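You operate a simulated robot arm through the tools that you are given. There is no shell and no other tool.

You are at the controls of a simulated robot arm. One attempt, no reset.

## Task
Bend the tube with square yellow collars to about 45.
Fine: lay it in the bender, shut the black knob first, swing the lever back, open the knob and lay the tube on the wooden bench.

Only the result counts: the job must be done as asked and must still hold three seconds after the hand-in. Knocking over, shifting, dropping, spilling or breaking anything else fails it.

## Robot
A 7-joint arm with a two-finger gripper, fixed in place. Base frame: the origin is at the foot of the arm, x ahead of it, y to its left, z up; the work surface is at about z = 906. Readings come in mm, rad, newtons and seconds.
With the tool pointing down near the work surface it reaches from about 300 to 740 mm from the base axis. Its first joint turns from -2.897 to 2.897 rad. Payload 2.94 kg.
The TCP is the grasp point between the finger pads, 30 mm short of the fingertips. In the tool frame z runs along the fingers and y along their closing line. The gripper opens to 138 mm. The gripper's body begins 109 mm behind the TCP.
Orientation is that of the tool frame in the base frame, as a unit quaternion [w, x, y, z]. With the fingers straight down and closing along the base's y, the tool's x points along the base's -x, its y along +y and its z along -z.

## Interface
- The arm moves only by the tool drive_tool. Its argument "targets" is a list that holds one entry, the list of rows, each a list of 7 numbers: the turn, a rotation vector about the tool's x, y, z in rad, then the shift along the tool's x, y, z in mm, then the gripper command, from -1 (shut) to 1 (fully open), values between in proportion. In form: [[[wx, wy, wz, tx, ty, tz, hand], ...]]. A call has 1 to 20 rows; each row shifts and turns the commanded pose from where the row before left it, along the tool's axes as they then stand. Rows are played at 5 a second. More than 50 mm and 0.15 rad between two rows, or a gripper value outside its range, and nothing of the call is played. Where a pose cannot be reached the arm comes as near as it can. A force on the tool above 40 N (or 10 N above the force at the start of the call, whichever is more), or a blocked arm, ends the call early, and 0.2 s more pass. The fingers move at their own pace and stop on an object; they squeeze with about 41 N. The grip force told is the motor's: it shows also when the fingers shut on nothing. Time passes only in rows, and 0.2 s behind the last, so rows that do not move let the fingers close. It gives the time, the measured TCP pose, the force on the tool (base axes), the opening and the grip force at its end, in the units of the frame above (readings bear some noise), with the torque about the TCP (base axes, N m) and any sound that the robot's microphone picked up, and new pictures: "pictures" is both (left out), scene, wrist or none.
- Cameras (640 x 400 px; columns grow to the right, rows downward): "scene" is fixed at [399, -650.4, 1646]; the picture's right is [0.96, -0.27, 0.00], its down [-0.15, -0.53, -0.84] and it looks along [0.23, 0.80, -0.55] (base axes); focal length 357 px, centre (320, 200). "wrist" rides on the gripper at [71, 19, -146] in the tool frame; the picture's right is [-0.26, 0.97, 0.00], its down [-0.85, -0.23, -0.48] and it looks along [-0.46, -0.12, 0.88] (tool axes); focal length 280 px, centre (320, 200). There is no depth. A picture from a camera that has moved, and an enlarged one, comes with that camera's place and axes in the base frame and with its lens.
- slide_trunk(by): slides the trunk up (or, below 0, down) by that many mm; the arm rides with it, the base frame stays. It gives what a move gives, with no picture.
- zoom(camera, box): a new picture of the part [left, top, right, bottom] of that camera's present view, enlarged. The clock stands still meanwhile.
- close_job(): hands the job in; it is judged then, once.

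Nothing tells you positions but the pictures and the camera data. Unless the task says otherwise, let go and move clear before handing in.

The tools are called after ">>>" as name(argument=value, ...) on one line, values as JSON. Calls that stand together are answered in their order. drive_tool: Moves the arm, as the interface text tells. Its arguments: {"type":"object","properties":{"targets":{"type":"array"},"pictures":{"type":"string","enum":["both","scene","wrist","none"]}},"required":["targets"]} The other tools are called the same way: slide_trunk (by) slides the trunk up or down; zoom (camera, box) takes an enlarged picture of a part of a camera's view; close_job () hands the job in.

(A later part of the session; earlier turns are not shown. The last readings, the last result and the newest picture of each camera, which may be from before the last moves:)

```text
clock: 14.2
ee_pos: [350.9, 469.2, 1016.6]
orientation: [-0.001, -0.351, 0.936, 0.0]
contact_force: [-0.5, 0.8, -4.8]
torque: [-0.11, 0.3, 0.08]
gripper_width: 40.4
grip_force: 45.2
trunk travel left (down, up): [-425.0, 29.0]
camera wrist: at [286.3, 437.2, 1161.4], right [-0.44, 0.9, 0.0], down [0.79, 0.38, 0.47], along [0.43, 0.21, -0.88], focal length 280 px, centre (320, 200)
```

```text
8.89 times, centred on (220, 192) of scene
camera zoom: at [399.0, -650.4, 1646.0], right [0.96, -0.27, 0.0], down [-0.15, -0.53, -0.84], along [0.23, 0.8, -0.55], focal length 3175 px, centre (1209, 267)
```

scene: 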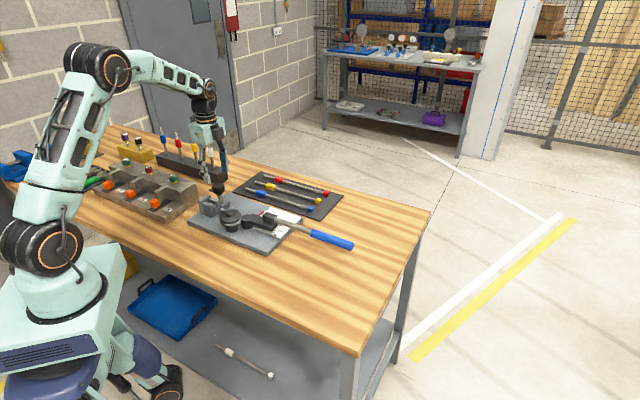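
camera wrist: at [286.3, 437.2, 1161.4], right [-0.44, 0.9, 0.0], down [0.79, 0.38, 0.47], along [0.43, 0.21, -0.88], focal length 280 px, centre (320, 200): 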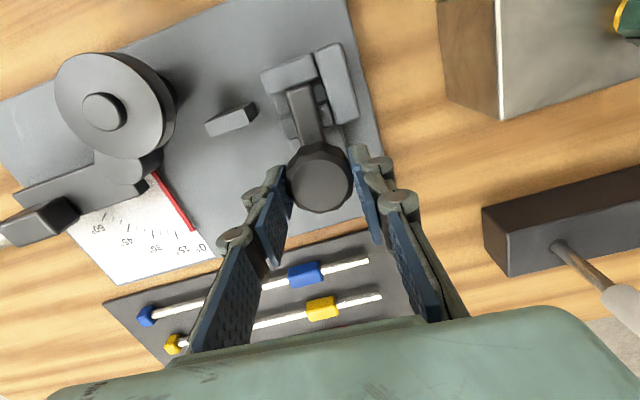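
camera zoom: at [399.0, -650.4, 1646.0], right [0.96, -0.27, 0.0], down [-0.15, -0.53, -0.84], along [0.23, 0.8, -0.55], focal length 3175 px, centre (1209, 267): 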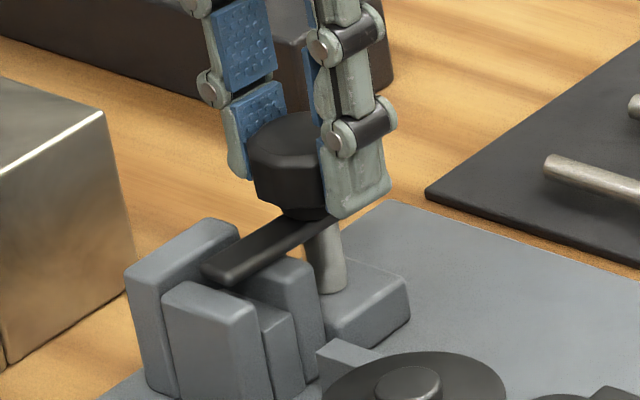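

The tab now lies square across the channel. I'll turn it back to fully open, release, rise, and then go for the tube.

>>> drive_tool(targets=[[[0, 0, 0.13, 0, 0, 0, -1], [0, 0, 0.13, 0, 0, 0, -1], [0, 0, 0.13, 0, 0, 0, -1], [0, 0, 0.13, 0, 0, 0, -1], [0, 0, 0.13, 0, 0, 0, -1], [0, 0, 0.13, 0, 0, 0, -1], [0, 0, 0.13, 0, 0, 0, -1], [0, 0, 0.13, 0, 0, 0, -1], [0, 0, 0.13, 0, 0, 0, -1], [0, 0, 0.13, 0, 0, 0, -1], [0, 0, 0.13, 0, 0, 0, -1], [0, 0, 0.13, 0, 0, 0, -1], [0, 0, 0.13, 0, 0, 0, -1], [0, 0, 0, 0, 0, 0, -1]]], pictures="wrist")

```text
clock: 17.2
ee_pos: [351.9, 469.4, 1016.9]
orientation: [0.0, 0.468, 0.884, -0.002]
contact_force: [-8.4, -12.5, -13.1]
torque: [-0.87, -0.31, 0.65]
gripper_width: 40.4
grip_force: 44.7
trunk travel left (down, up): [-425.0, 29.0]
camera wrist: at [328.4, 538.5, 1161.3], right [0.95, 0.32, 0.0], down [0.29, -0.83, 0.48], along [0.15, -0.45, -0.88], focal length 280 px, centre (320, 200)
```

wrist: 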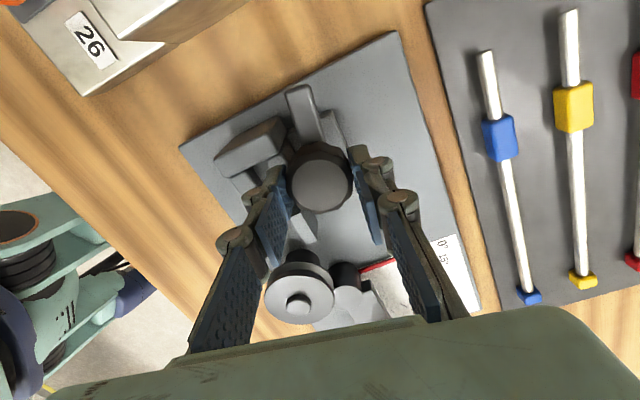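

Knob is open again. Release, rise, square the tool to 45°.

>>> drive_tool(targets=[[[0, 0, 0, 0, 0, 0, 0.1], [0, 0, 0, 0, 0, 0, 0.1], [0, 0, 0, 0, 0, -40, 0.1], [0, 0, 0, 0, 0, -40, 0.1], [0, 0, -0.095, 0, 0, -20, 0.1], [0, 0, -0.094, 0, 0, 0, 0.1], [0, 0, 0, 0, 0, 0, 0.1], [0, 0, 0, 0, 0, 0, 0.1]]], pictures="wrist")

```text
clock: 19.0
ee_pos: [351.5, 467.8, 1118.8]
orientation: [0.0, 0.382, 0.924, 0.0]
contact_force: [0.8, 1.0, -0.4]
torque: [0.02, 0.01, -0.01]
gripper_width: 75.8
grip_force: 0.0
trunk travel left (down, up): [-425.0, 29.0]
camera wrist: at [315.8, 532.9, 1263.0], right [0.87, 0.5, 0.0], down [0.44, -0.76, 0.48], along [0.24, -0.41, -0.88], focal length 280 px, centre (320, 200)
```

wrist: 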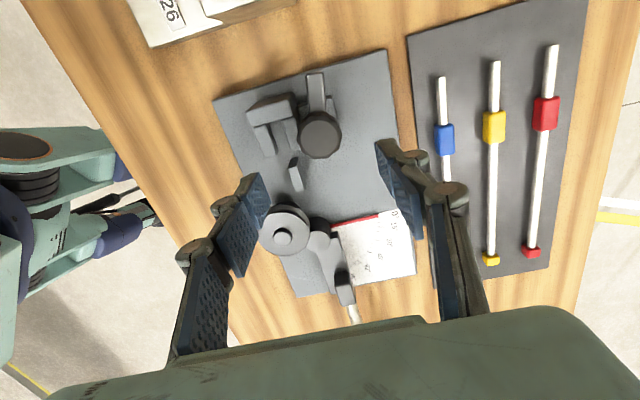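

Now I move out over the tray towards the yellow collar, tool still vertical, to see how far the arm reaches.

>>> drive_tool(targets=[[[0, 0, 0, -13.8, 33.2, 0, 0.1], [0, 0, 0, -13.8, 33.2, 0, 0.1], [0, 0, 0, -13.8, 33.2, 0, 0.1], [0, 0, 0, -13.8, 33.2, 0, 0.1], [0, 0, 0, -13.8, 33.2, 0, 0.1], [0, 0, 0, 0, 0, 30, 0.1], [0, 0, 0, 0, 0, 30, 0.1], [0, 0, 0, 0, 0, 0, 0.1]]], pictures="both")

```text
clock: 20.8
ee_pos: [487.9, 515.7, 1052.3]
orientation: [0.0, 0.383, 0.924, 0.0]
contact_force: [-0.8, 0.1, -0.2]
torque: [-0.01, -0.02, -0.02]
gripper_width: 76.1
grip_force: 0.1
out of reach, approached as far as the arm can: row 4, 5
trunk travel left (down, up): [-425.0, 29.0]
camera wrist: at [452.0, 578.8, 1196.6], right [0.87, 0.5, 0.0], down [0.44, -0.76, 0.48], along [0.24, -0.41, -0.88], focal length 280 px, centre (320, 200)
```

scene: 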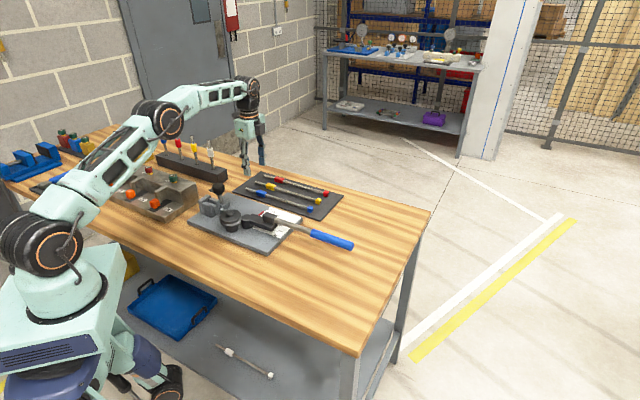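
wrist: 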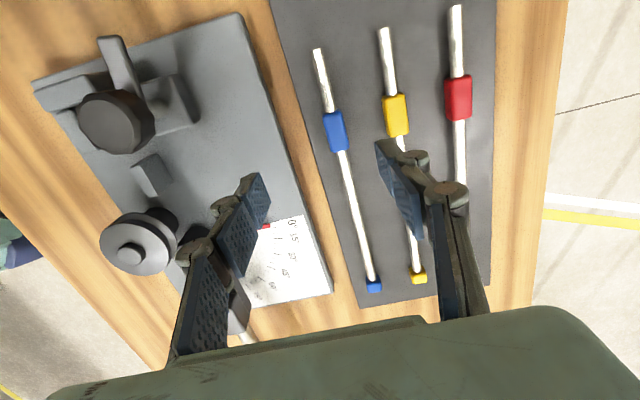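

>>> zoom(camera="wrist", box=[300, 20, 480, 155])

>>> zoom(camera="wrist", box=[340, 220, 480, 320])

```text
2.96 times, centred on (390, 88) of wrist
camera zoom: at [452.0, 578.8, 1196.6], right [0.87, 0.5, 0.0], down [0.44, -0.76, 0.48], along [0.24, -0.41, -0.88], focal length 831 px, centre (113, 533)
```

zoom: 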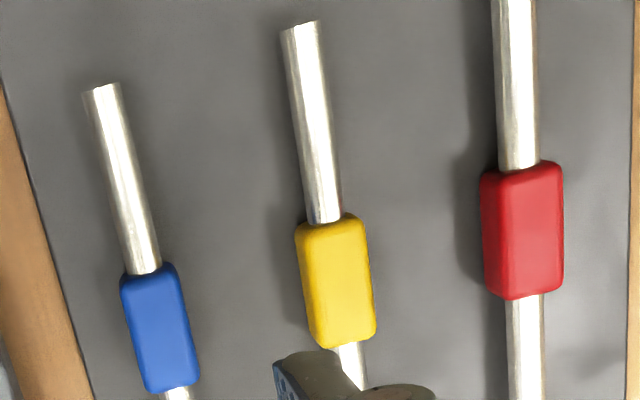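

```text
4.00 times, centred on (410, 270) of wrist
camera zoom: at [452.0, 578.8, 1196.6], right [0.87, 0.5, 0.0], down [0.44, -0.76, 0.48], along [0.24, -0.41, -0.88], focal length 1122 px, centre (-40, -80)
```

zoom: 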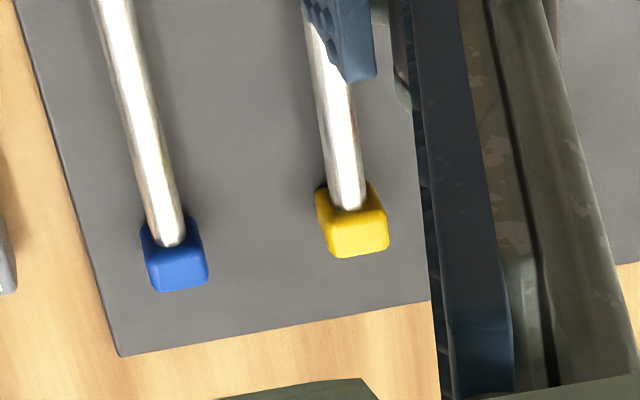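

The collar centre is at about s=−16, w=784 (base ≈ 543, 566), roughly 780 mm from the base axis, so I tilt the tool outward about the tube's axis and go closer with a narrower opening.

>>> drive_tool(targets=[[[-0.105, 0, 0, 0, 0, 0, -0.45], [-0.105, 0, 0, 0, 0, 0, -0.45], [0, 0, 0, -1.2, 13.6, 24, -0.45], [0, 0, 0, -1.2, 13.6, 24, -0.45], [0, 0, 0, -1.3, 13.7, 24, -0.45], [0, 0, 0, 0, 0, 0, -0.45]]], pictures="both")

```text
clock: 22.2
ee_pos: [532.2, 552.3, 989.9]
orientation: [0.04, 0.381, 0.918, 0.097]
contact_force: [0.5, -0.1, -0.9]
torque: [0.0, 0.0, -0.01]
gripper_width: 37.9
grip_force: 0.1
trunk travel left (down, up): [-425.0, 29.0]
camera wrist: at [473.3, 593.2, 1134.7], right [0.85, 0.48, 0.2], down [0.37, -0.83, 0.42], along [0.37, -0.28, -0.89], focal length 280 px, centre (320, 200)
```

scene: 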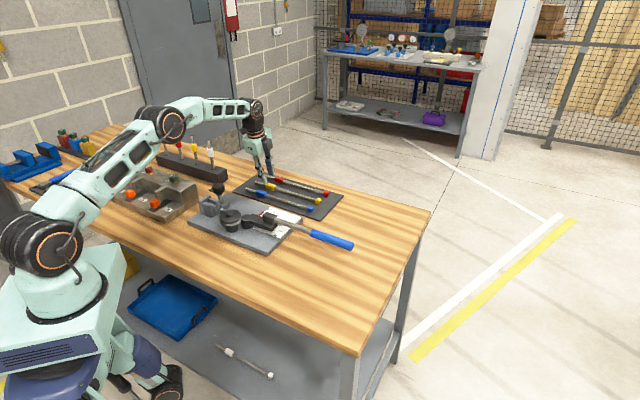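
wrist: 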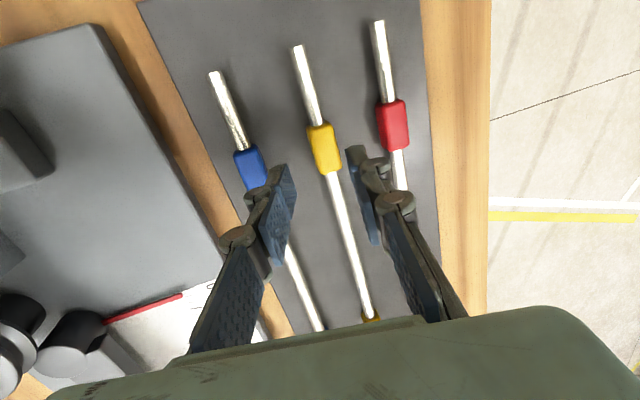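

Reach is fine at this tilt. I'll go lower above the collar and try reducing the tilt to about 6°.

>>> drive_tool(targets=[[[0, 0, 0, 1.8, 8.5, 27.4, -0.45], [0.055, 0, 0, 0, 0, 0, -0.45], [0.055, 0, 0, 0, 0, 0, -0.45], [0, 0, 0, 0, 0, 0, -0.45]]], pictures="wrist")

>>> zoom(camera="wrist", box=[230, 60, 430, 260])

```text
clock: 23.2
ee_pos: [527.4, 548.3, 962.5]
orientation: [0.019, 0.383, 0.923, 0.046]
contact_force: [-0.1, -0.4, -0.3]
torque: [0.01, 0.03, 0.03]
gripper_width: 37.9
grip_force: 0.1
out of reach, approached as far as the arm can: row 2, 3
trunk travel left (down, up): [-425.0, 29.0]
camera wrist: at [480.3, 601.5, 1109.0], right [0.86, 0.49, 0.1], down [0.4, -0.8, 0.45], along [0.3, -0.35, -0.89], focal length 280 px, centre (320, 200)
```

wrist: 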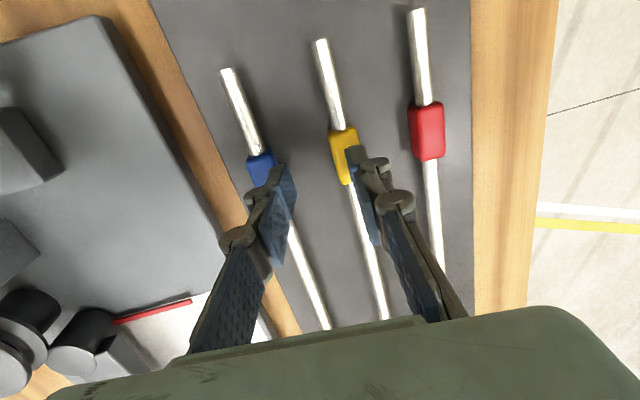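

```text
2.00 times, centred on (330, 160) of wrist
camera zoom: at [480.3, 601.5, 1109.0], right [0.86, 0.49, 0.1], down [0.4, -0.8, 0.45], along [0.3, -0.35, -0.89], focal length 561 px, centre (300, 280)
```

zoom: 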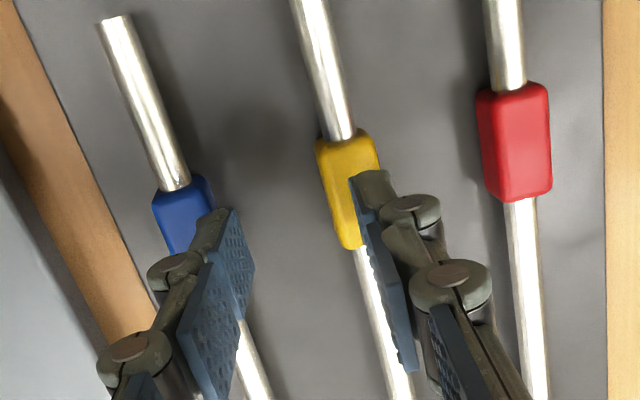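

At 6° it falls about 20 mm short, so I return to the 12° tilt, narrow the opening to 30 mm and line up over the collar.

>>> drive_tool(targets=[[[-0.11, 0, 0, 0, 0, 0, -0.565], [0, 0, 0, 1.2, 18.1, 6.4, -0.565], [0, 0, 0, 0, 0, 0, -0.565], [0, 0, 0, 0, 0, 0, -0.565]]], pictures="both")

>>> zoom(camera="wrist", box=[230, 80, 430, 260])

>>> zoom(camera="scene", box=[235, 150, 305, 205])

```text
clock: 24.2
ee_pos: [537.9, 562.1, 960.4]
orientation: [0.04, 0.381, 0.919, 0.097]
contact_force: [0.5, -0.5, -0.1]
torque: [0.03, 0.02, -0.02]
gripper_width: 30.1
grip_force: 0.1
trunk travel left (down, up): [-425.0, 29.0]
camera wrist: at [480.3, 603.9, 1106.4], right [0.85, 0.48, 0.2], down [0.37, -0.83, 0.42], along [0.37, -0.28, -0.89], focal length 280 px, centre (320, 200)
```

scene: 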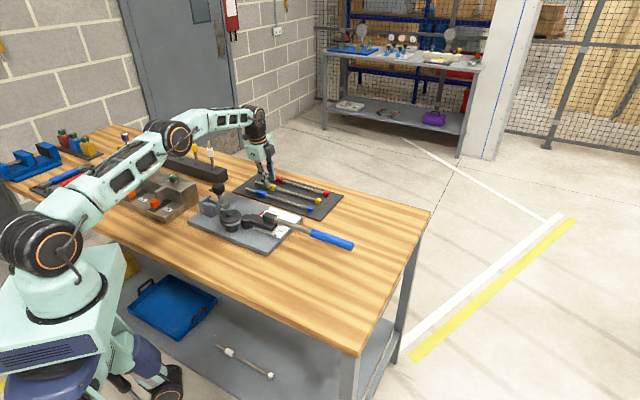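
wrist: 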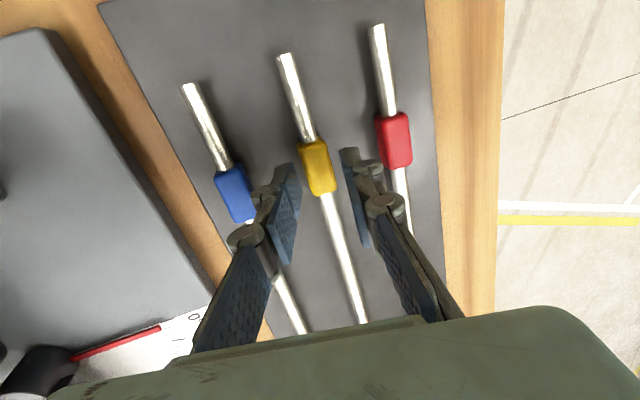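

```text
2.22 times, centred on (330, 170) of wrist
camera zoom: at [480.3, 603.9, 1106.4], right [0.85, 0.48, 0.2], down [0.37, -0.83, 0.42], along [0.37, -0.28, -0.89], focal length 623 px, centre (298, 267)
```

zoom: 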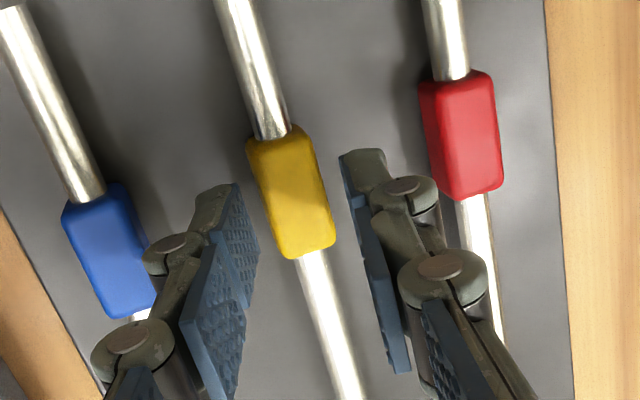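

```text
7.27 times, centred on (270, 178) of scene
camera zoom: at [399.0, -650.4, 1646.0], right [0.96, -0.27, 0.0], down [-0.15, -0.53, -0.84], along [0.23, 0.8, -0.55], focal length 2598 px, centre (684, 364)
```

zoom: 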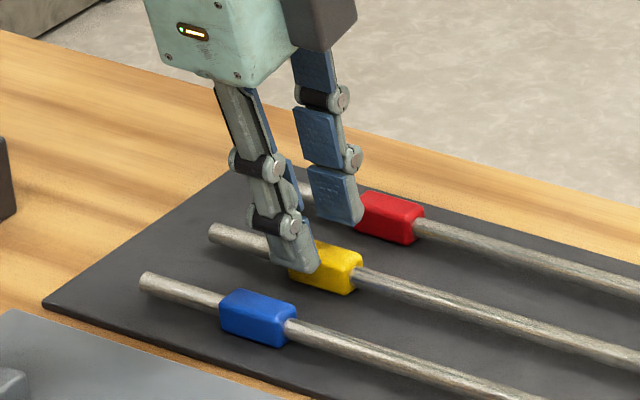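

Tips are just above the collar and centred. Lowering about 13 mm.

>>> drive_tool(targets=[[[0, 0, 0, -1, -0.9, 6.4, -0.565], [0, 0, 0, 0, -0.9, 6.5, -0.565], [0, 0, 0, 0, 0, 0, -0.565]]], pictures="wrist")

>>> zoom(camera="wrist", box=[230, 80, 430, 260])

>>> zoom(camera="scene", box=[250, 165, 290, 200])

```text
clock: 25.0
ee_pos: [540.1, 562.8, 947.7]
orientation: [0.04, 0.381, 0.919, 0.097]
contact_force: [0.1, -0.1, 0.1]
torque: [0.04, 0.0, 0.01]
gripper_width: 30.0
grip_force: 0.1
trunk travel left (down, up): [-425.0, 29.0]
camera wrist: at [481.6, 605.1, 1093.4], right [0.85, 0.48, 0.2], down [0.37, -0.83, 0.42], along [0.37, -0.28, -0.89], focal length 280 px, centre (320, 200)
```

wrist: 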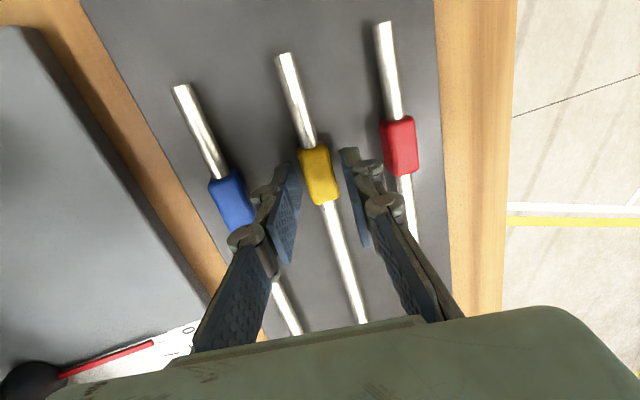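

```text
2.22 times, centred on (330, 170) of wrist
camera zoom: at [481.6, 605.1, 1093.4], right [0.85, 0.48, 0.2], down [0.37, -0.83, 0.42], along [0.37, -0.28, -0.89], focal length 623 px, centre (298, 267)
```

zoom: 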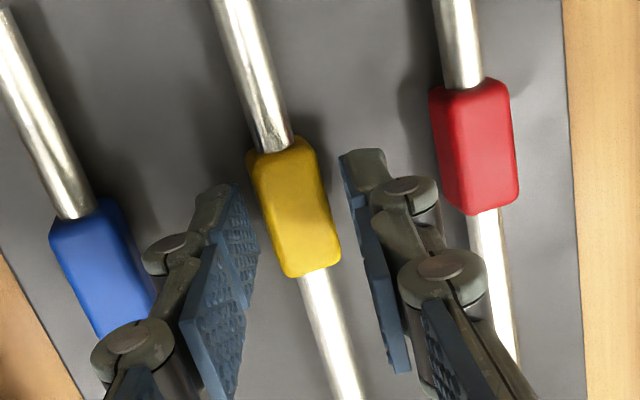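

```text
11.43 times, centred on (270, 182) of scene
camera zoom: at [399.0, -650.4, 1646.0], right [0.96, -0.27, 0.0], down [-0.15, -0.53, -0.84], along [0.23, 0.8, -0.55], focal length 4082 px, centre (891, 400)
```

zoom: 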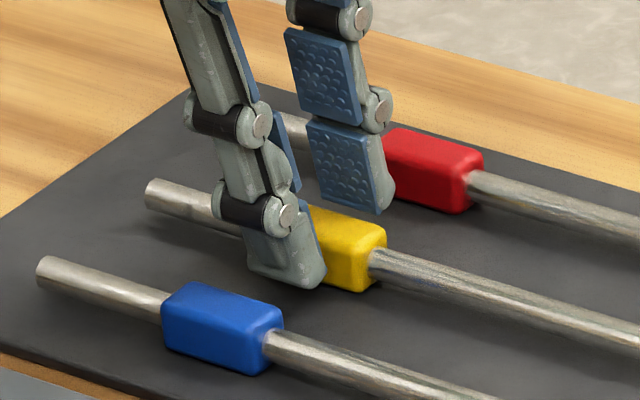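

There's still clearance under the lower finger; I go 3 mm further and close gently while holding.

>>> drive_tool(targets=[[[0, 0, 0, 0, -0.6, 2.9, -0.565], [0, 0, 0, 0, 0, 0, -0.565]]], pictures="none")

>>> zoom(camera="scene", box=[250, 165, 290, 200])

```text
clock: 25.6
ee_pos: [539.3, 562.8, 946.5]
orientation: [0.041, 0.381, 0.918, 0.097]
contact_force: [0.3, 0.9, -0.5]
torque: [0.0, 0.02, 0.04]
gripper_width: 30.1
grip_force: 0.1
trunk travel left (down, up): [-425.0, 29.0]
```

```text
11.43 times, centred on (270, 182) of scene
camera zoom: at [399.0, -650.4, 1646.0], right [0.96, -0.27, 0.0], down [-0.15, -0.53, -0.84], along [0.23, 0.8, -0.55], focal length 4082 px, centre (891, 400)
```

zoom: 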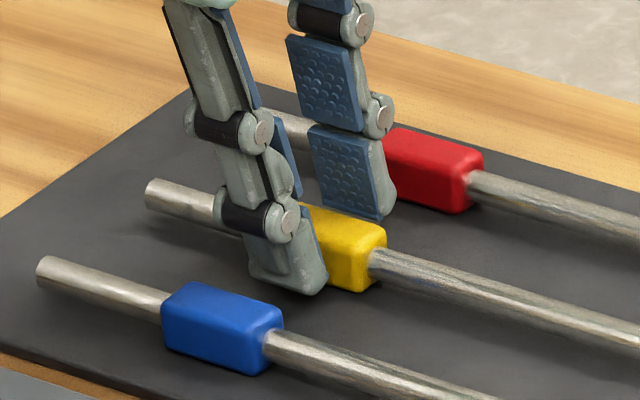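

>>> drive_tool(targets=[[[0, 0, 0, 0, 0, 0, -0.65], [0, 0, 0, 0, 0, 0, -0.7], [0, 0, 0, 0, 0, 0, -1], [0, 0, 0, 0, 0, 0, -1], [0, 0, 0, 0, 0, 0, -1]]], pictures="both")

>>> zoom(camera="scene", box=[240, 160, 330, 220])

>>> zoom(camera="wrist", box=[230, 80, 430, 260])

```text
clock: 26.8
ee_pos: [539.8, 563.6, 946.4]
orientation: [0.04, 0.381, 0.919, 0.097]
contact_force: [-0.7, -1.2, 2.6]
torque: [-0.08, 0.0, 0.07]
gripper_width: 19.7
grip_force: 40.8
trunk travel left (down, up): [-425.0, 29.0]
camera wrist: at [481.7, 605.0, 1091.6], right [0.85, 0.48, 0.2], down [0.37, -0.83, 0.42], along [0.37, -0.28, -0.89], focal length 280 px, centre (320, 200)
```

scene: 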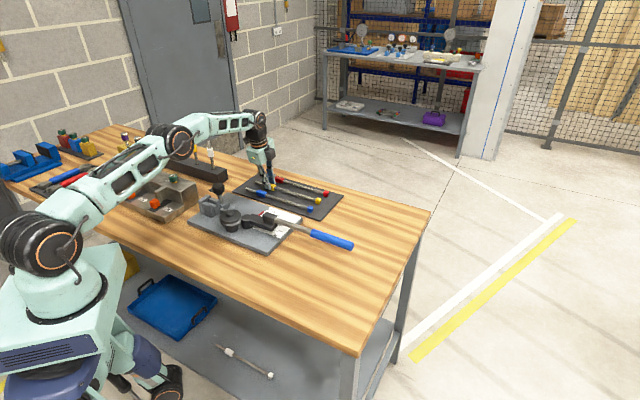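
wrist: 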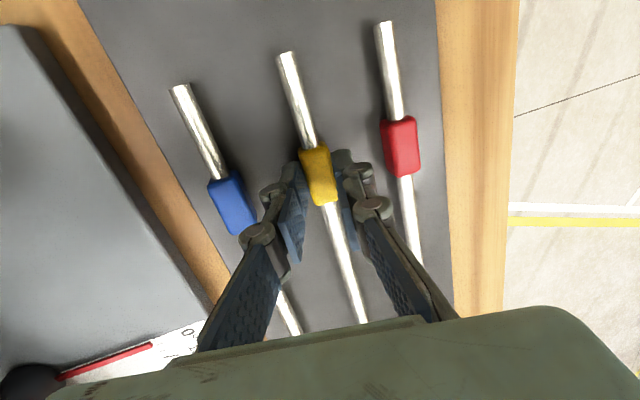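

```text
6.67 times, centred on (285, 190) of scene
camera zoom: at [399.0, -650.4, 1646.0], right [0.96, -0.27, 0.0], down [-0.15, -0.53, -0.84], along [0.23, 0.8, -0.55], focal length 2381 px, centre (553, 267)
```

zoom: 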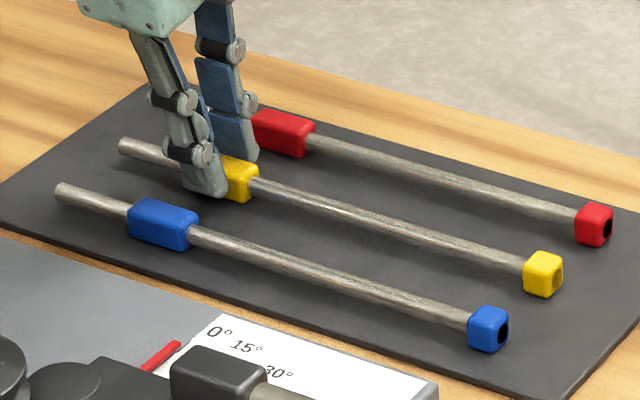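

```text
2.22 times, centred on (330, 170) of wrist
camera zoom: at [481.7, 605.0, 1091.6], right [0.85, 0.48, 0.2], down [0.37, -0.83, 0.42], along [0.37, -0.28, -0.89], focal length 623 px, centre (298, 267)
```

zoom: 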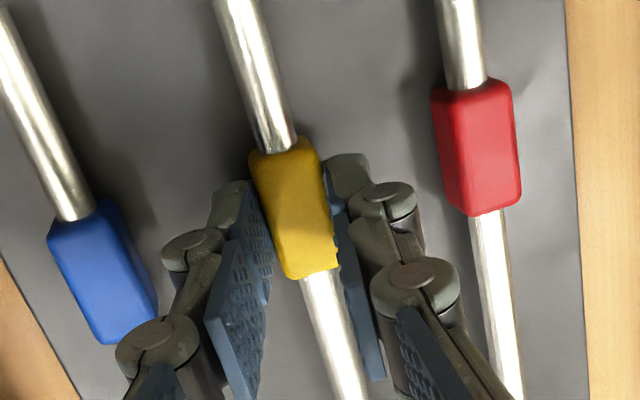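

The collar is held at 19.7 mm, so it has squared up to the pads. Lift slowly.

>>> drive_tool(targets=[[[0, 0, 0, 0, 1.0, -4.9, -1], [0, 0, 0, 0, 1.0, -4.9, -1], [0, 0, 0, 0, 2.1, -9.8, -1], [0, 0, 0, 0, 2.1, -9.8, -1], [0, 0, 0, 0, 2.1, -9.8, -1], [0, 0, 0, 0, 2.1, -9.8, -1], [0, 0, 0, 0, 0, 0, -1]]], pictures="both")

>>> zoom(camera="scene", box=[240, 145, 340, 220])

>>> zoom(camera="wrist", box=[230, 60, 430, 260])

```text
clock: 28.4
ee_pos: [540.6, 562.2, 994.3]
orientation: [0.039, 0.381, 0.919, 0.097]
contact_force: [0.4, 0.4, -0.5]
torque: [0.05, 0.09, -0.01]
gripper_width: 19.2
grip_force: 41.4
trunk travel left (down, up): [-425.0, 29.0]
camera wrist: at [481.7, 604.8, 1140.3], right [0.85, 0.48, 0.2], down [0.37, -0.83, 0.42], along [0.37, -0.28, -0.89], focal length 280 px, centre (320, 200)
```

scene: 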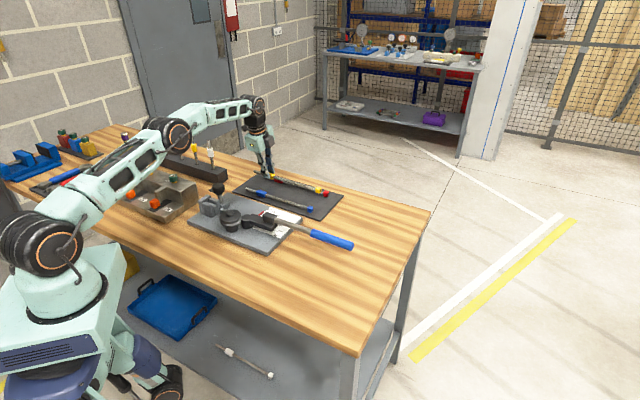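
wrist: 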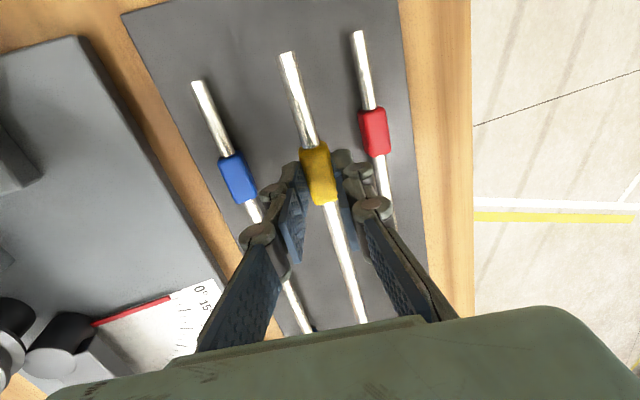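

```text
5.33 times, centred on (290, 182) of scene
camera zoom: at [399.0, -650.4, 1646.0], right [0.96, -0.27, 0.0], down [-0.15, -0.53, -0.84], along [0.23, 0.8, -0.55], focal length 1905 px, centre (480, 293)
```

zoom: 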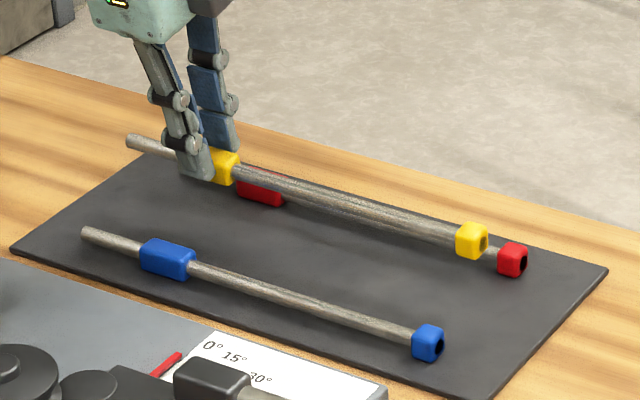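

```text
2.00 times, centred on (330, 160) of wrist
camera zoom: at [481.7, 604.8, 1140.3], right [0.85, 0.48, 0.2], down [0.37, -0.83, 0.42], along [0.37, -0.28, -0.89], focal length 561 px, centre (300, 280)
```

zoom: 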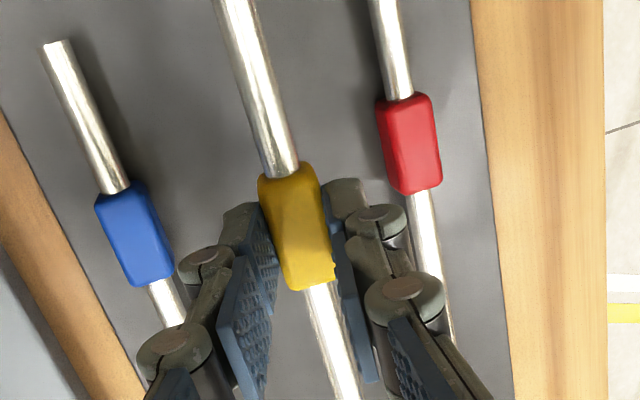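

The yellow tube is up, level, and its neighbours haven't moved. I bring it inward and up, take out the tilt, and carry it above the bender.

>>> drive_tool(targets=[[[0, 0, 0, 0, -29.3, -6.3, -1], [0, 0, 0, 0, -29.3, -6.3, -1], [0, 0, 0, 0, -21.4, -43.4, -1], [0, 0, 0, 0, -21.4, -43.4, -1], [0.105, 0, 0, 0, 0, 0, -1], [0.104, 0, 0, 0, 0, 0, -1], [0, 0, 0, 0, 0, 0, -1]]], pictures="both")

```text
clock: 30.0
ee_pos: [453.9, 478.9, 1073.1]
orientation: [0.0, 0.383, 0.924, -0.001]
contact_force: [0.6, 0.3, -1.0]
torque: [0.06, 0.07, 0.0]
gripper_width: 19.5
grip_force: 41.3
trunk travel left (down, up): [-425.0, 29.0]
camera wrist: at [418.6, 542.6, 1216.0], right [0.87, 0.5, 0.0], down [0.44, -0.76, 0.48], along [0.24, -0.41, -0.88], focal length 280 px, centre (320, 200)
```

scene: 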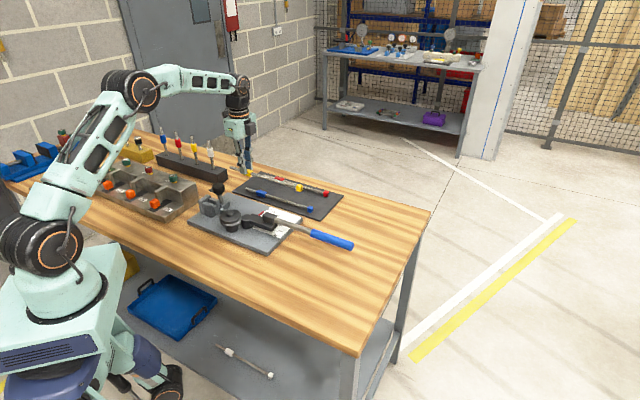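
wrist: 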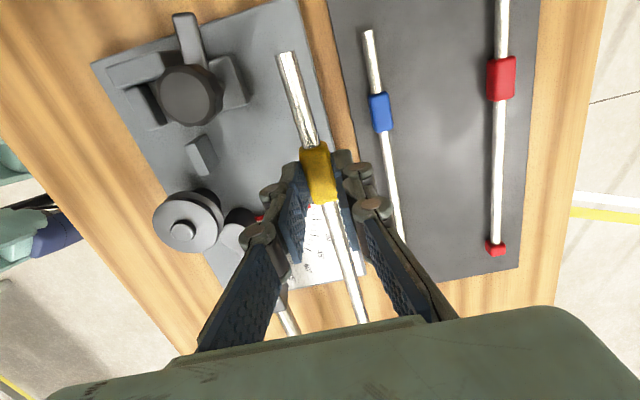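

>>> drive_tool(targets=[[[0, 0, 0, 2.8, -41.4, 0, -1], [0, 0, 0, 2.9, -41.4, 0, -1], [0, 0, 0, 2.9, -41.4, 0, -1], [0, 0, 0, 0, 0, 0, -1], [0, 0, 0, 0, 0, 0, -1]]], pictures="both")

>>> zoom(camera="scene", box=[180, 150, 340, 260])

>>> zoom(camera="wrist", box=[200, 0, 440, 180])

```text
clock: 31.2
ee_pos: [361.5, 397.0, 1073.1]
orientation: [0.0, 0.382, 0.924, 0.0]
contact_force: [0.1, -0.1, -1.8]
torque: [0.04, 0.12, -0.01]
gripper_width: 19.3
grip_force: 41.1
trunk travel left (down, up): [-425.0, 29.0]
camera wrist: at [326.3, 461.4, 1216.7], right [0.87, 0.5, 0.0], down [0.44, -0.76, 0.48], along [0.24, -0.41, -0.88], focal length 280 px, centre (320, 200)
```

scene: 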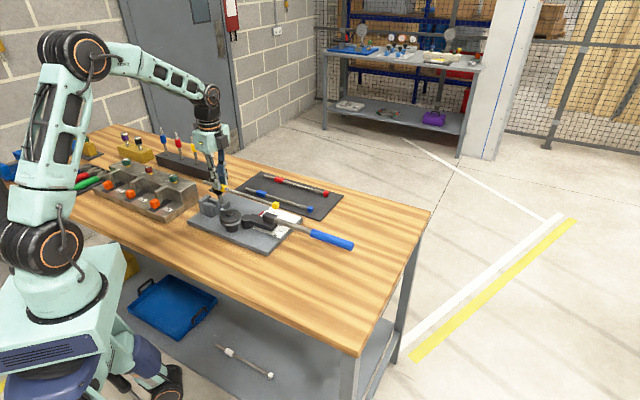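
wrist: 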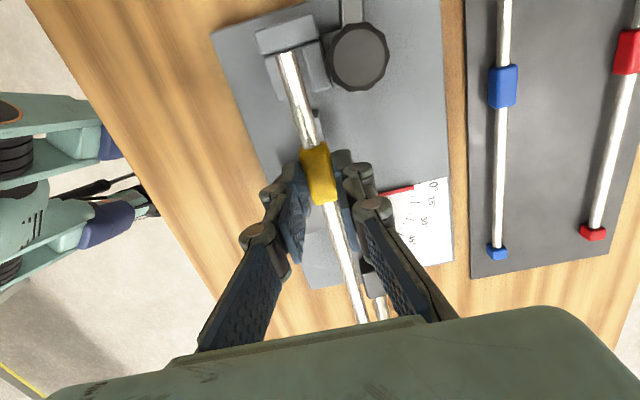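

```text
3.64 times, centred on (260, 205) of scene
camera zoom: at [399.0, -650.4, 1646.0], right [0.96, -0.27, 0.0], down [-0.15, -0.53, -0.84], along [0.23, 0.8, -0.55], focal length 1299 px, centre (538, 182)
```

zoom: 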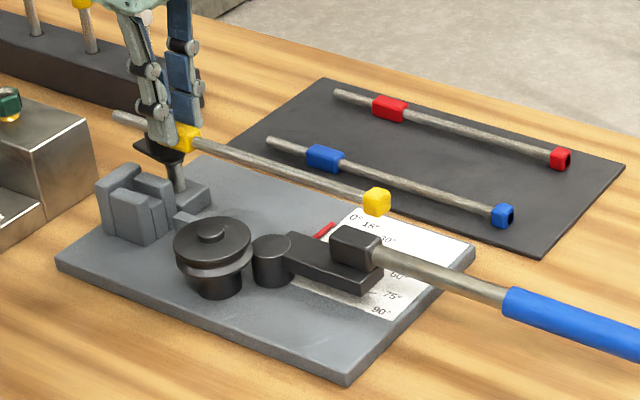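

```text
2.22 times, centred on (320, 90) of wrist
camera zoom: at [326.3, 461.4, 1216.7], right [0.87, 0.5, 0.0], down [0.44, -0.76, 0.48], along [0.24, -0.41, -0.88], focal length 623 px, centre (320, 444)
```

zoom: 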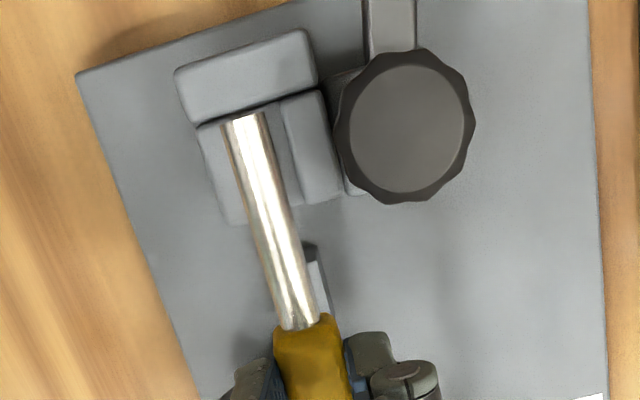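

The tube is above its line with end A just short of the back stop. I'll lower to just above the bender parts and check alignment with less parallax.

>>> drive_tool(targets=[[[0, 0, 0, 0, 0, 25, -1], [0, 0, 0, 0, 0, 25, -1], [0, 0, 0, 0, 0, 0, -1], [0, 0, 0, 0, 0, 0, -1]]], pictures="both")

>>> zoom(camera="scene", box=[190, 170, 310, 250])

>>> zoom(camera="wrist", box=[240, 20, 400, 140])

>>> zoom(camera="wrist", box=[260, 160, 440, 320])

```text
clock: 32.2
ee_pos: [361.8, 396.5, 1021.6]
orientation: [0.001, 0.383, 0.924, 0.001]
contact_force: [-0.2, -0.7, -1.4]
torque: [0.08, 0.04, -0.03]
gripper_width: 19.3
grip_force: 41.0
trunk travel left (down, up): [-425.0, 29.0]
camera wrist: at [325.4, 460.7, 1166.0], right [0.87, 0.5, 0.0], down [0.44, -0.76, 0.48], along [0.24, -0.41, -0.88], focal length 280 px, centre (320, 200)
```

scene: 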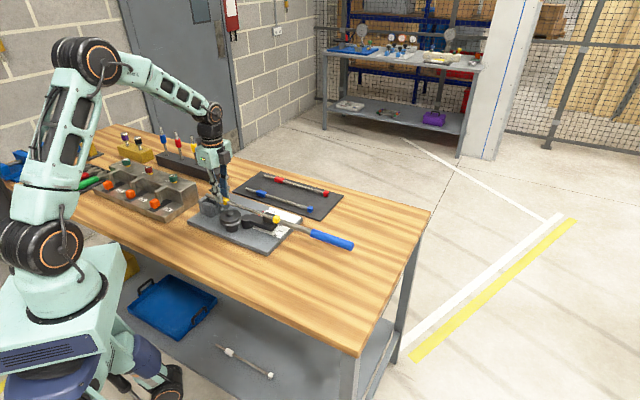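
wrist: 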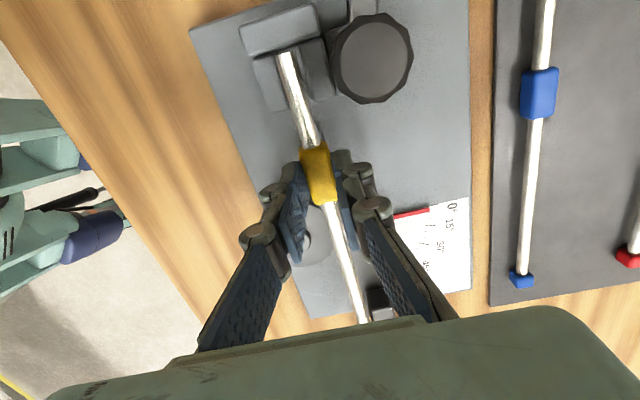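

```text
5.00 times, centred on (250, 210) of scene
camera zoom: at [399.0, -650.4, 1646.0], right [0.96, -0.27, 0.0], down [-0.15, -0.53, -0.84], along [0.23, 0.8, -0.55], focal length 1786 px, centre (670, 150)
```

zoom: 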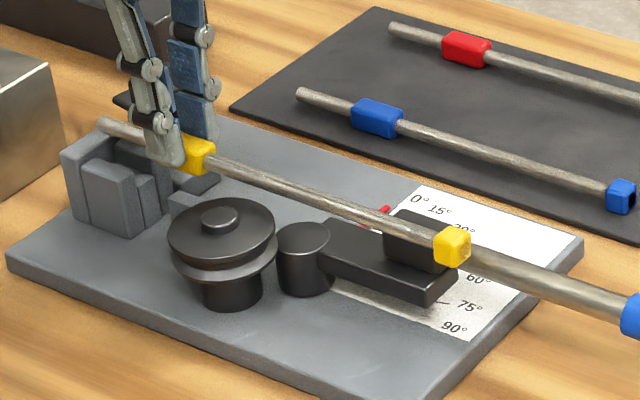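

```text
3.33 times, centred on (320, 80) of wrist
camera zoom: at [325.4, 460.7, 1166.0], right [0.87, 0.5, 0.0], down [0.44, -0.76, 0.48], along [0.24, -0.41, -0.88], focal length 935 px, centre (320, 600)
```

zoom: 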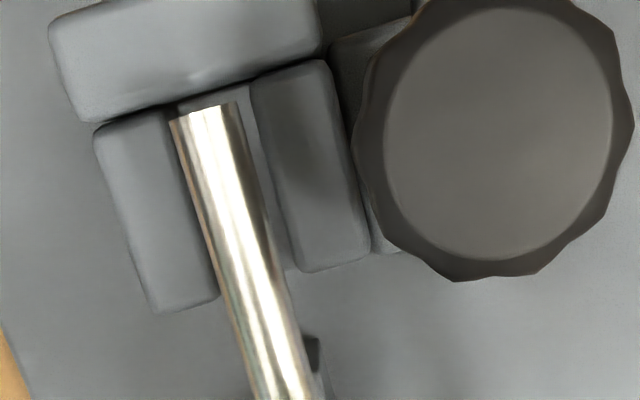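

```text
2.50 times, centred on (350, 240) of wrist
camera zoom: at [325.4, 460.7, 1166.0], right [0.87, 0.5, 0.0], down [0.44, -0.76, 0.48], along [0.24, -0.41, -0.88], focal length 701 px, centre (245, 100)
```

zoom: 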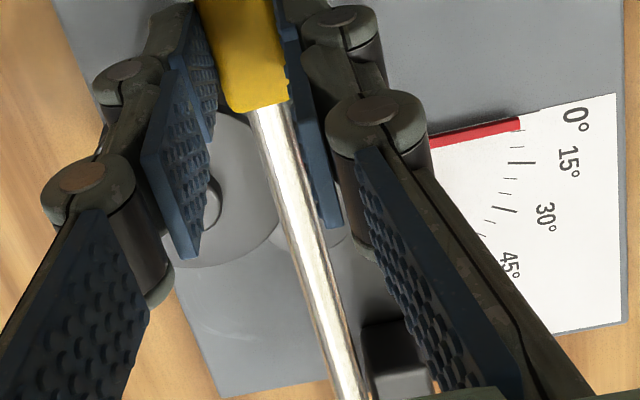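

The tube is parallel to the channel but needs about 2.5 mm towards the robot. I shift it and lower towards the wheel's flange height.

>>> drive_tool(targets=[[[0, 0, 0, 0, -2.5, 0, -1], [0, 0, 0, 0, 0, 6, -1], [0, 0, 0, 0, 0, 6, -1], [0, 0, 0, 0, 0, 0, -1]]], pictures="wrist")

>>> zoom(camera="wrist", box=[240, 20, 400, 140])

>>> zoom(camera="wrist", box=[260, 160, 440, 320])

>>> zoom(camera="scene", box=[190, 170, 310, 250])

```text
clock: 33.2
ee_pos: [359.9, 394.3, 1009.5]
orientation: [0.0, 0.383, 0.924, 0.0]
contact_force: [0.8, 0.2, -1.0]
torque: [0.05, 0.06, -0.02]
gripper_width: 19.4
grip_force: 41.3
trunk travel left (down, up): [-425.0, 29.0]
camera wrist: at [323.1, 458.1, 1154.0], right [0.87, 0.5, 0.0], down [0.44, -0.76, 0.48], along [0.24, -0.41, -0.88], focal length 280 px, centre (320, 200)
```

wrist: 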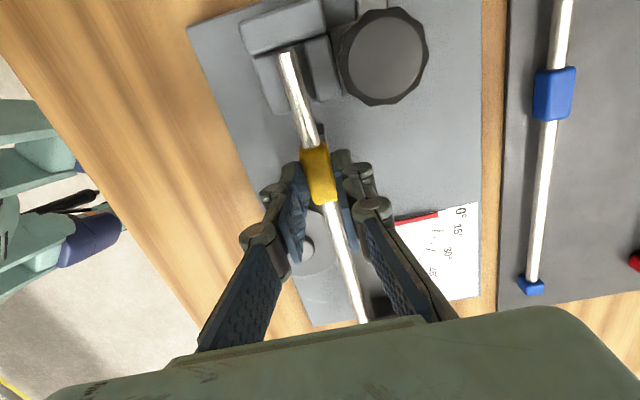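

```text
3.33 times, centred on (320, 80) of wrist
camera zoom: at [323.1, 458.1, 1154.0], right [0.87, 0.5, 0.0], down [0.44, -0.76, 0.48], along [0.24, -0.41, -0.88], focal length 935 px, centre (320, 600)
```

zoom: 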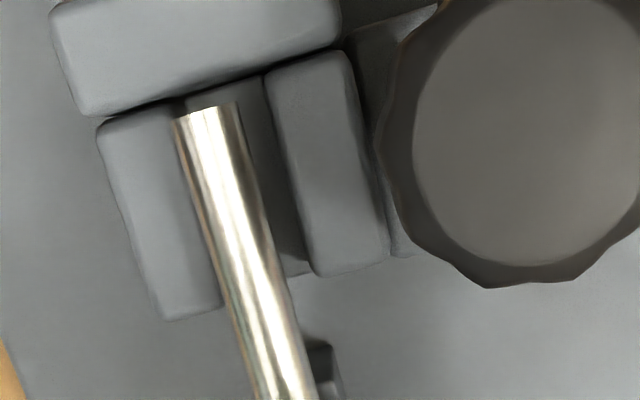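

```text
2.50 times, centred on (350, 240) of wrist
camera zoom: at [323.1, 458.1, 1154.0], right [0.87, 0.5, 0.0], down [0.44, -0.76, 0.48], along [0.24, -0.41, -0.88], focal length 701 px, centre (245, 100)
```

zoom: 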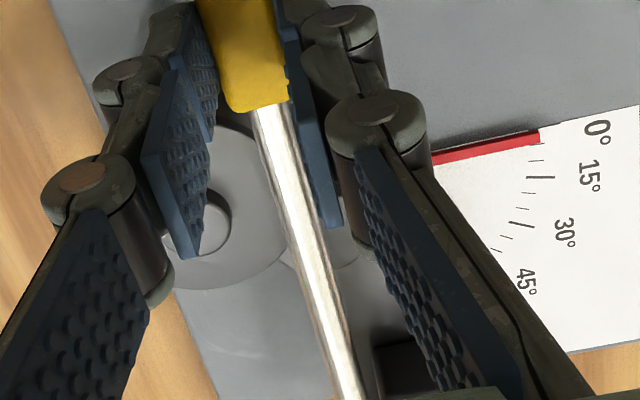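

```text
5.00 times, centred on (250, 210) of scene
camera zoom: at [399.0, -650.4, 1646.0], right [0.96, -0.27, 0.0], down [-0.15, -0.53, -0.84], along [0.23, 0.8, -0.55], focal length 1786 px, centre (670, 150)
```

zoom: 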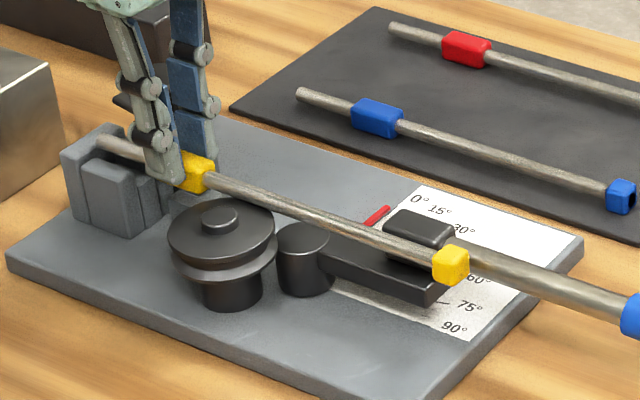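

Alignment is within about 1 mm; I shift 1.2 mm back and lower in small steps, watching the force as the tube passes the wheel flange.

>>> drive_tool(targets=[[[0, 0, 0, 0, 1.2, 0, -1], [0, 0, 0, 0, 0, 3, -1], [0, 0, 0, 0, 0, 2, -1], [0, 0, 0, 0, 0, 2, -1], [0, 0, 0, 0, 0, 2, -1], [0, 0, 0, 0, 0, 0, -1]]], pictures="wrist")

>>> zoom(camera="wrist", box=[240, 20, 400, 140])

>>> zoom(camera="wrist", box=[260, 160, 440, 320])

>>> zoom(camera="scene", box=[200, 180, 290, 240])

```text
clock: 34.6
ee_pos: [359.4, 395.1, 1002.8]
orientation: [0.001, 0.383, 0.924, 0.002]
contact_force: [2.2, -1.8, 18.1]
torque: [-0.91, -0.75, -0.04]
gripper_width: 19.4
grip_force: 41.0
trunk travel left (down, up): [-425.0, 29.0]
camera wrist: at [322.7, 458.9, 1146.5], right [0.87, 0.5, 0.0], down [0.43, -0.76, 0.48], along [0.24, -0.41, -0.88], focal length 280 px, centre (320, 200)
```

wrist: 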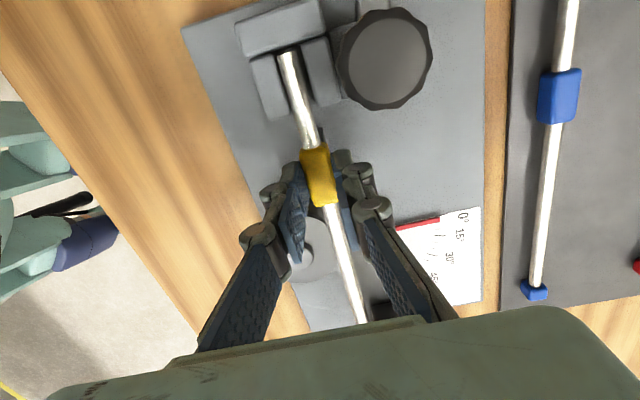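

```text
3.33 times, centred on (320, 80) of wrist
camera zoom: at [322.7, 458.9, 1146.5], right [0.87, 0.5, 0.0], down [0.43, -0.76, 0.48], along [0.24, -0.41, -0.88], focal length 935 px, centre (320, 600)
```

zoom: 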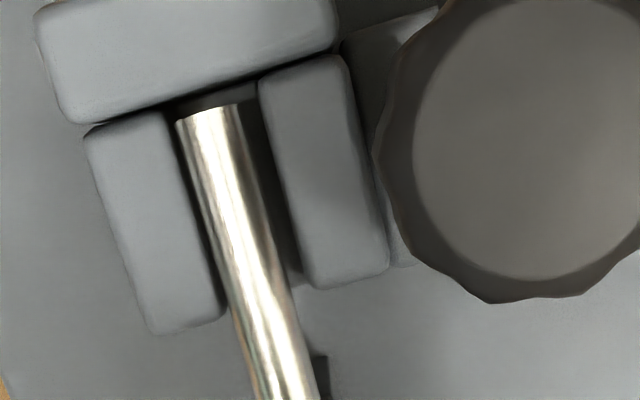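

```text
2.50 times, centred on (350, 240) of wrist
camera zoom: at [322.7, 458.9, 1146.5], right [0.87, 0.5, 0.0], down [0.43, -0.76, 0.48], along [0.24, -0.41, -0.88], focal length 701 px, centre (245, 100)
```

zoom: 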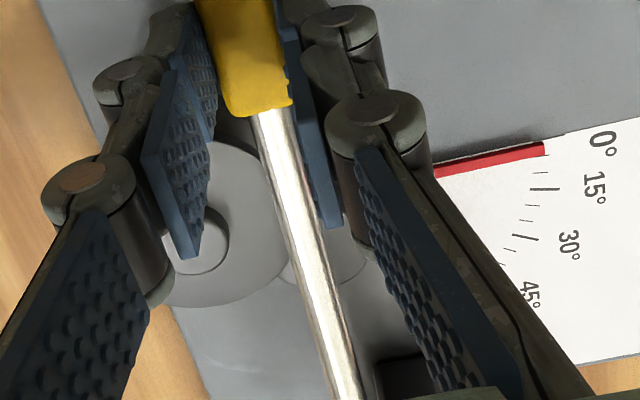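

```text
6.67 times, centred on (245, 210) of scene
camera zoom: at [399.0, -650.4, 1646.0], right [0.96, -0.27, 0.0], down [-0.15, -0.53, -0.84], along [0.23, 0.8, -0.55], focal length 2381 px, centre (820, 133)
```

zoom: 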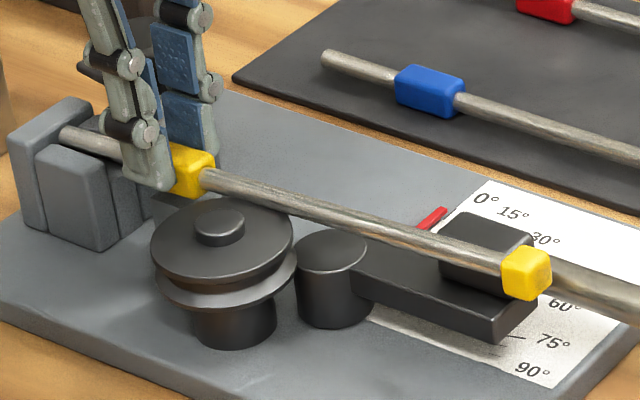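

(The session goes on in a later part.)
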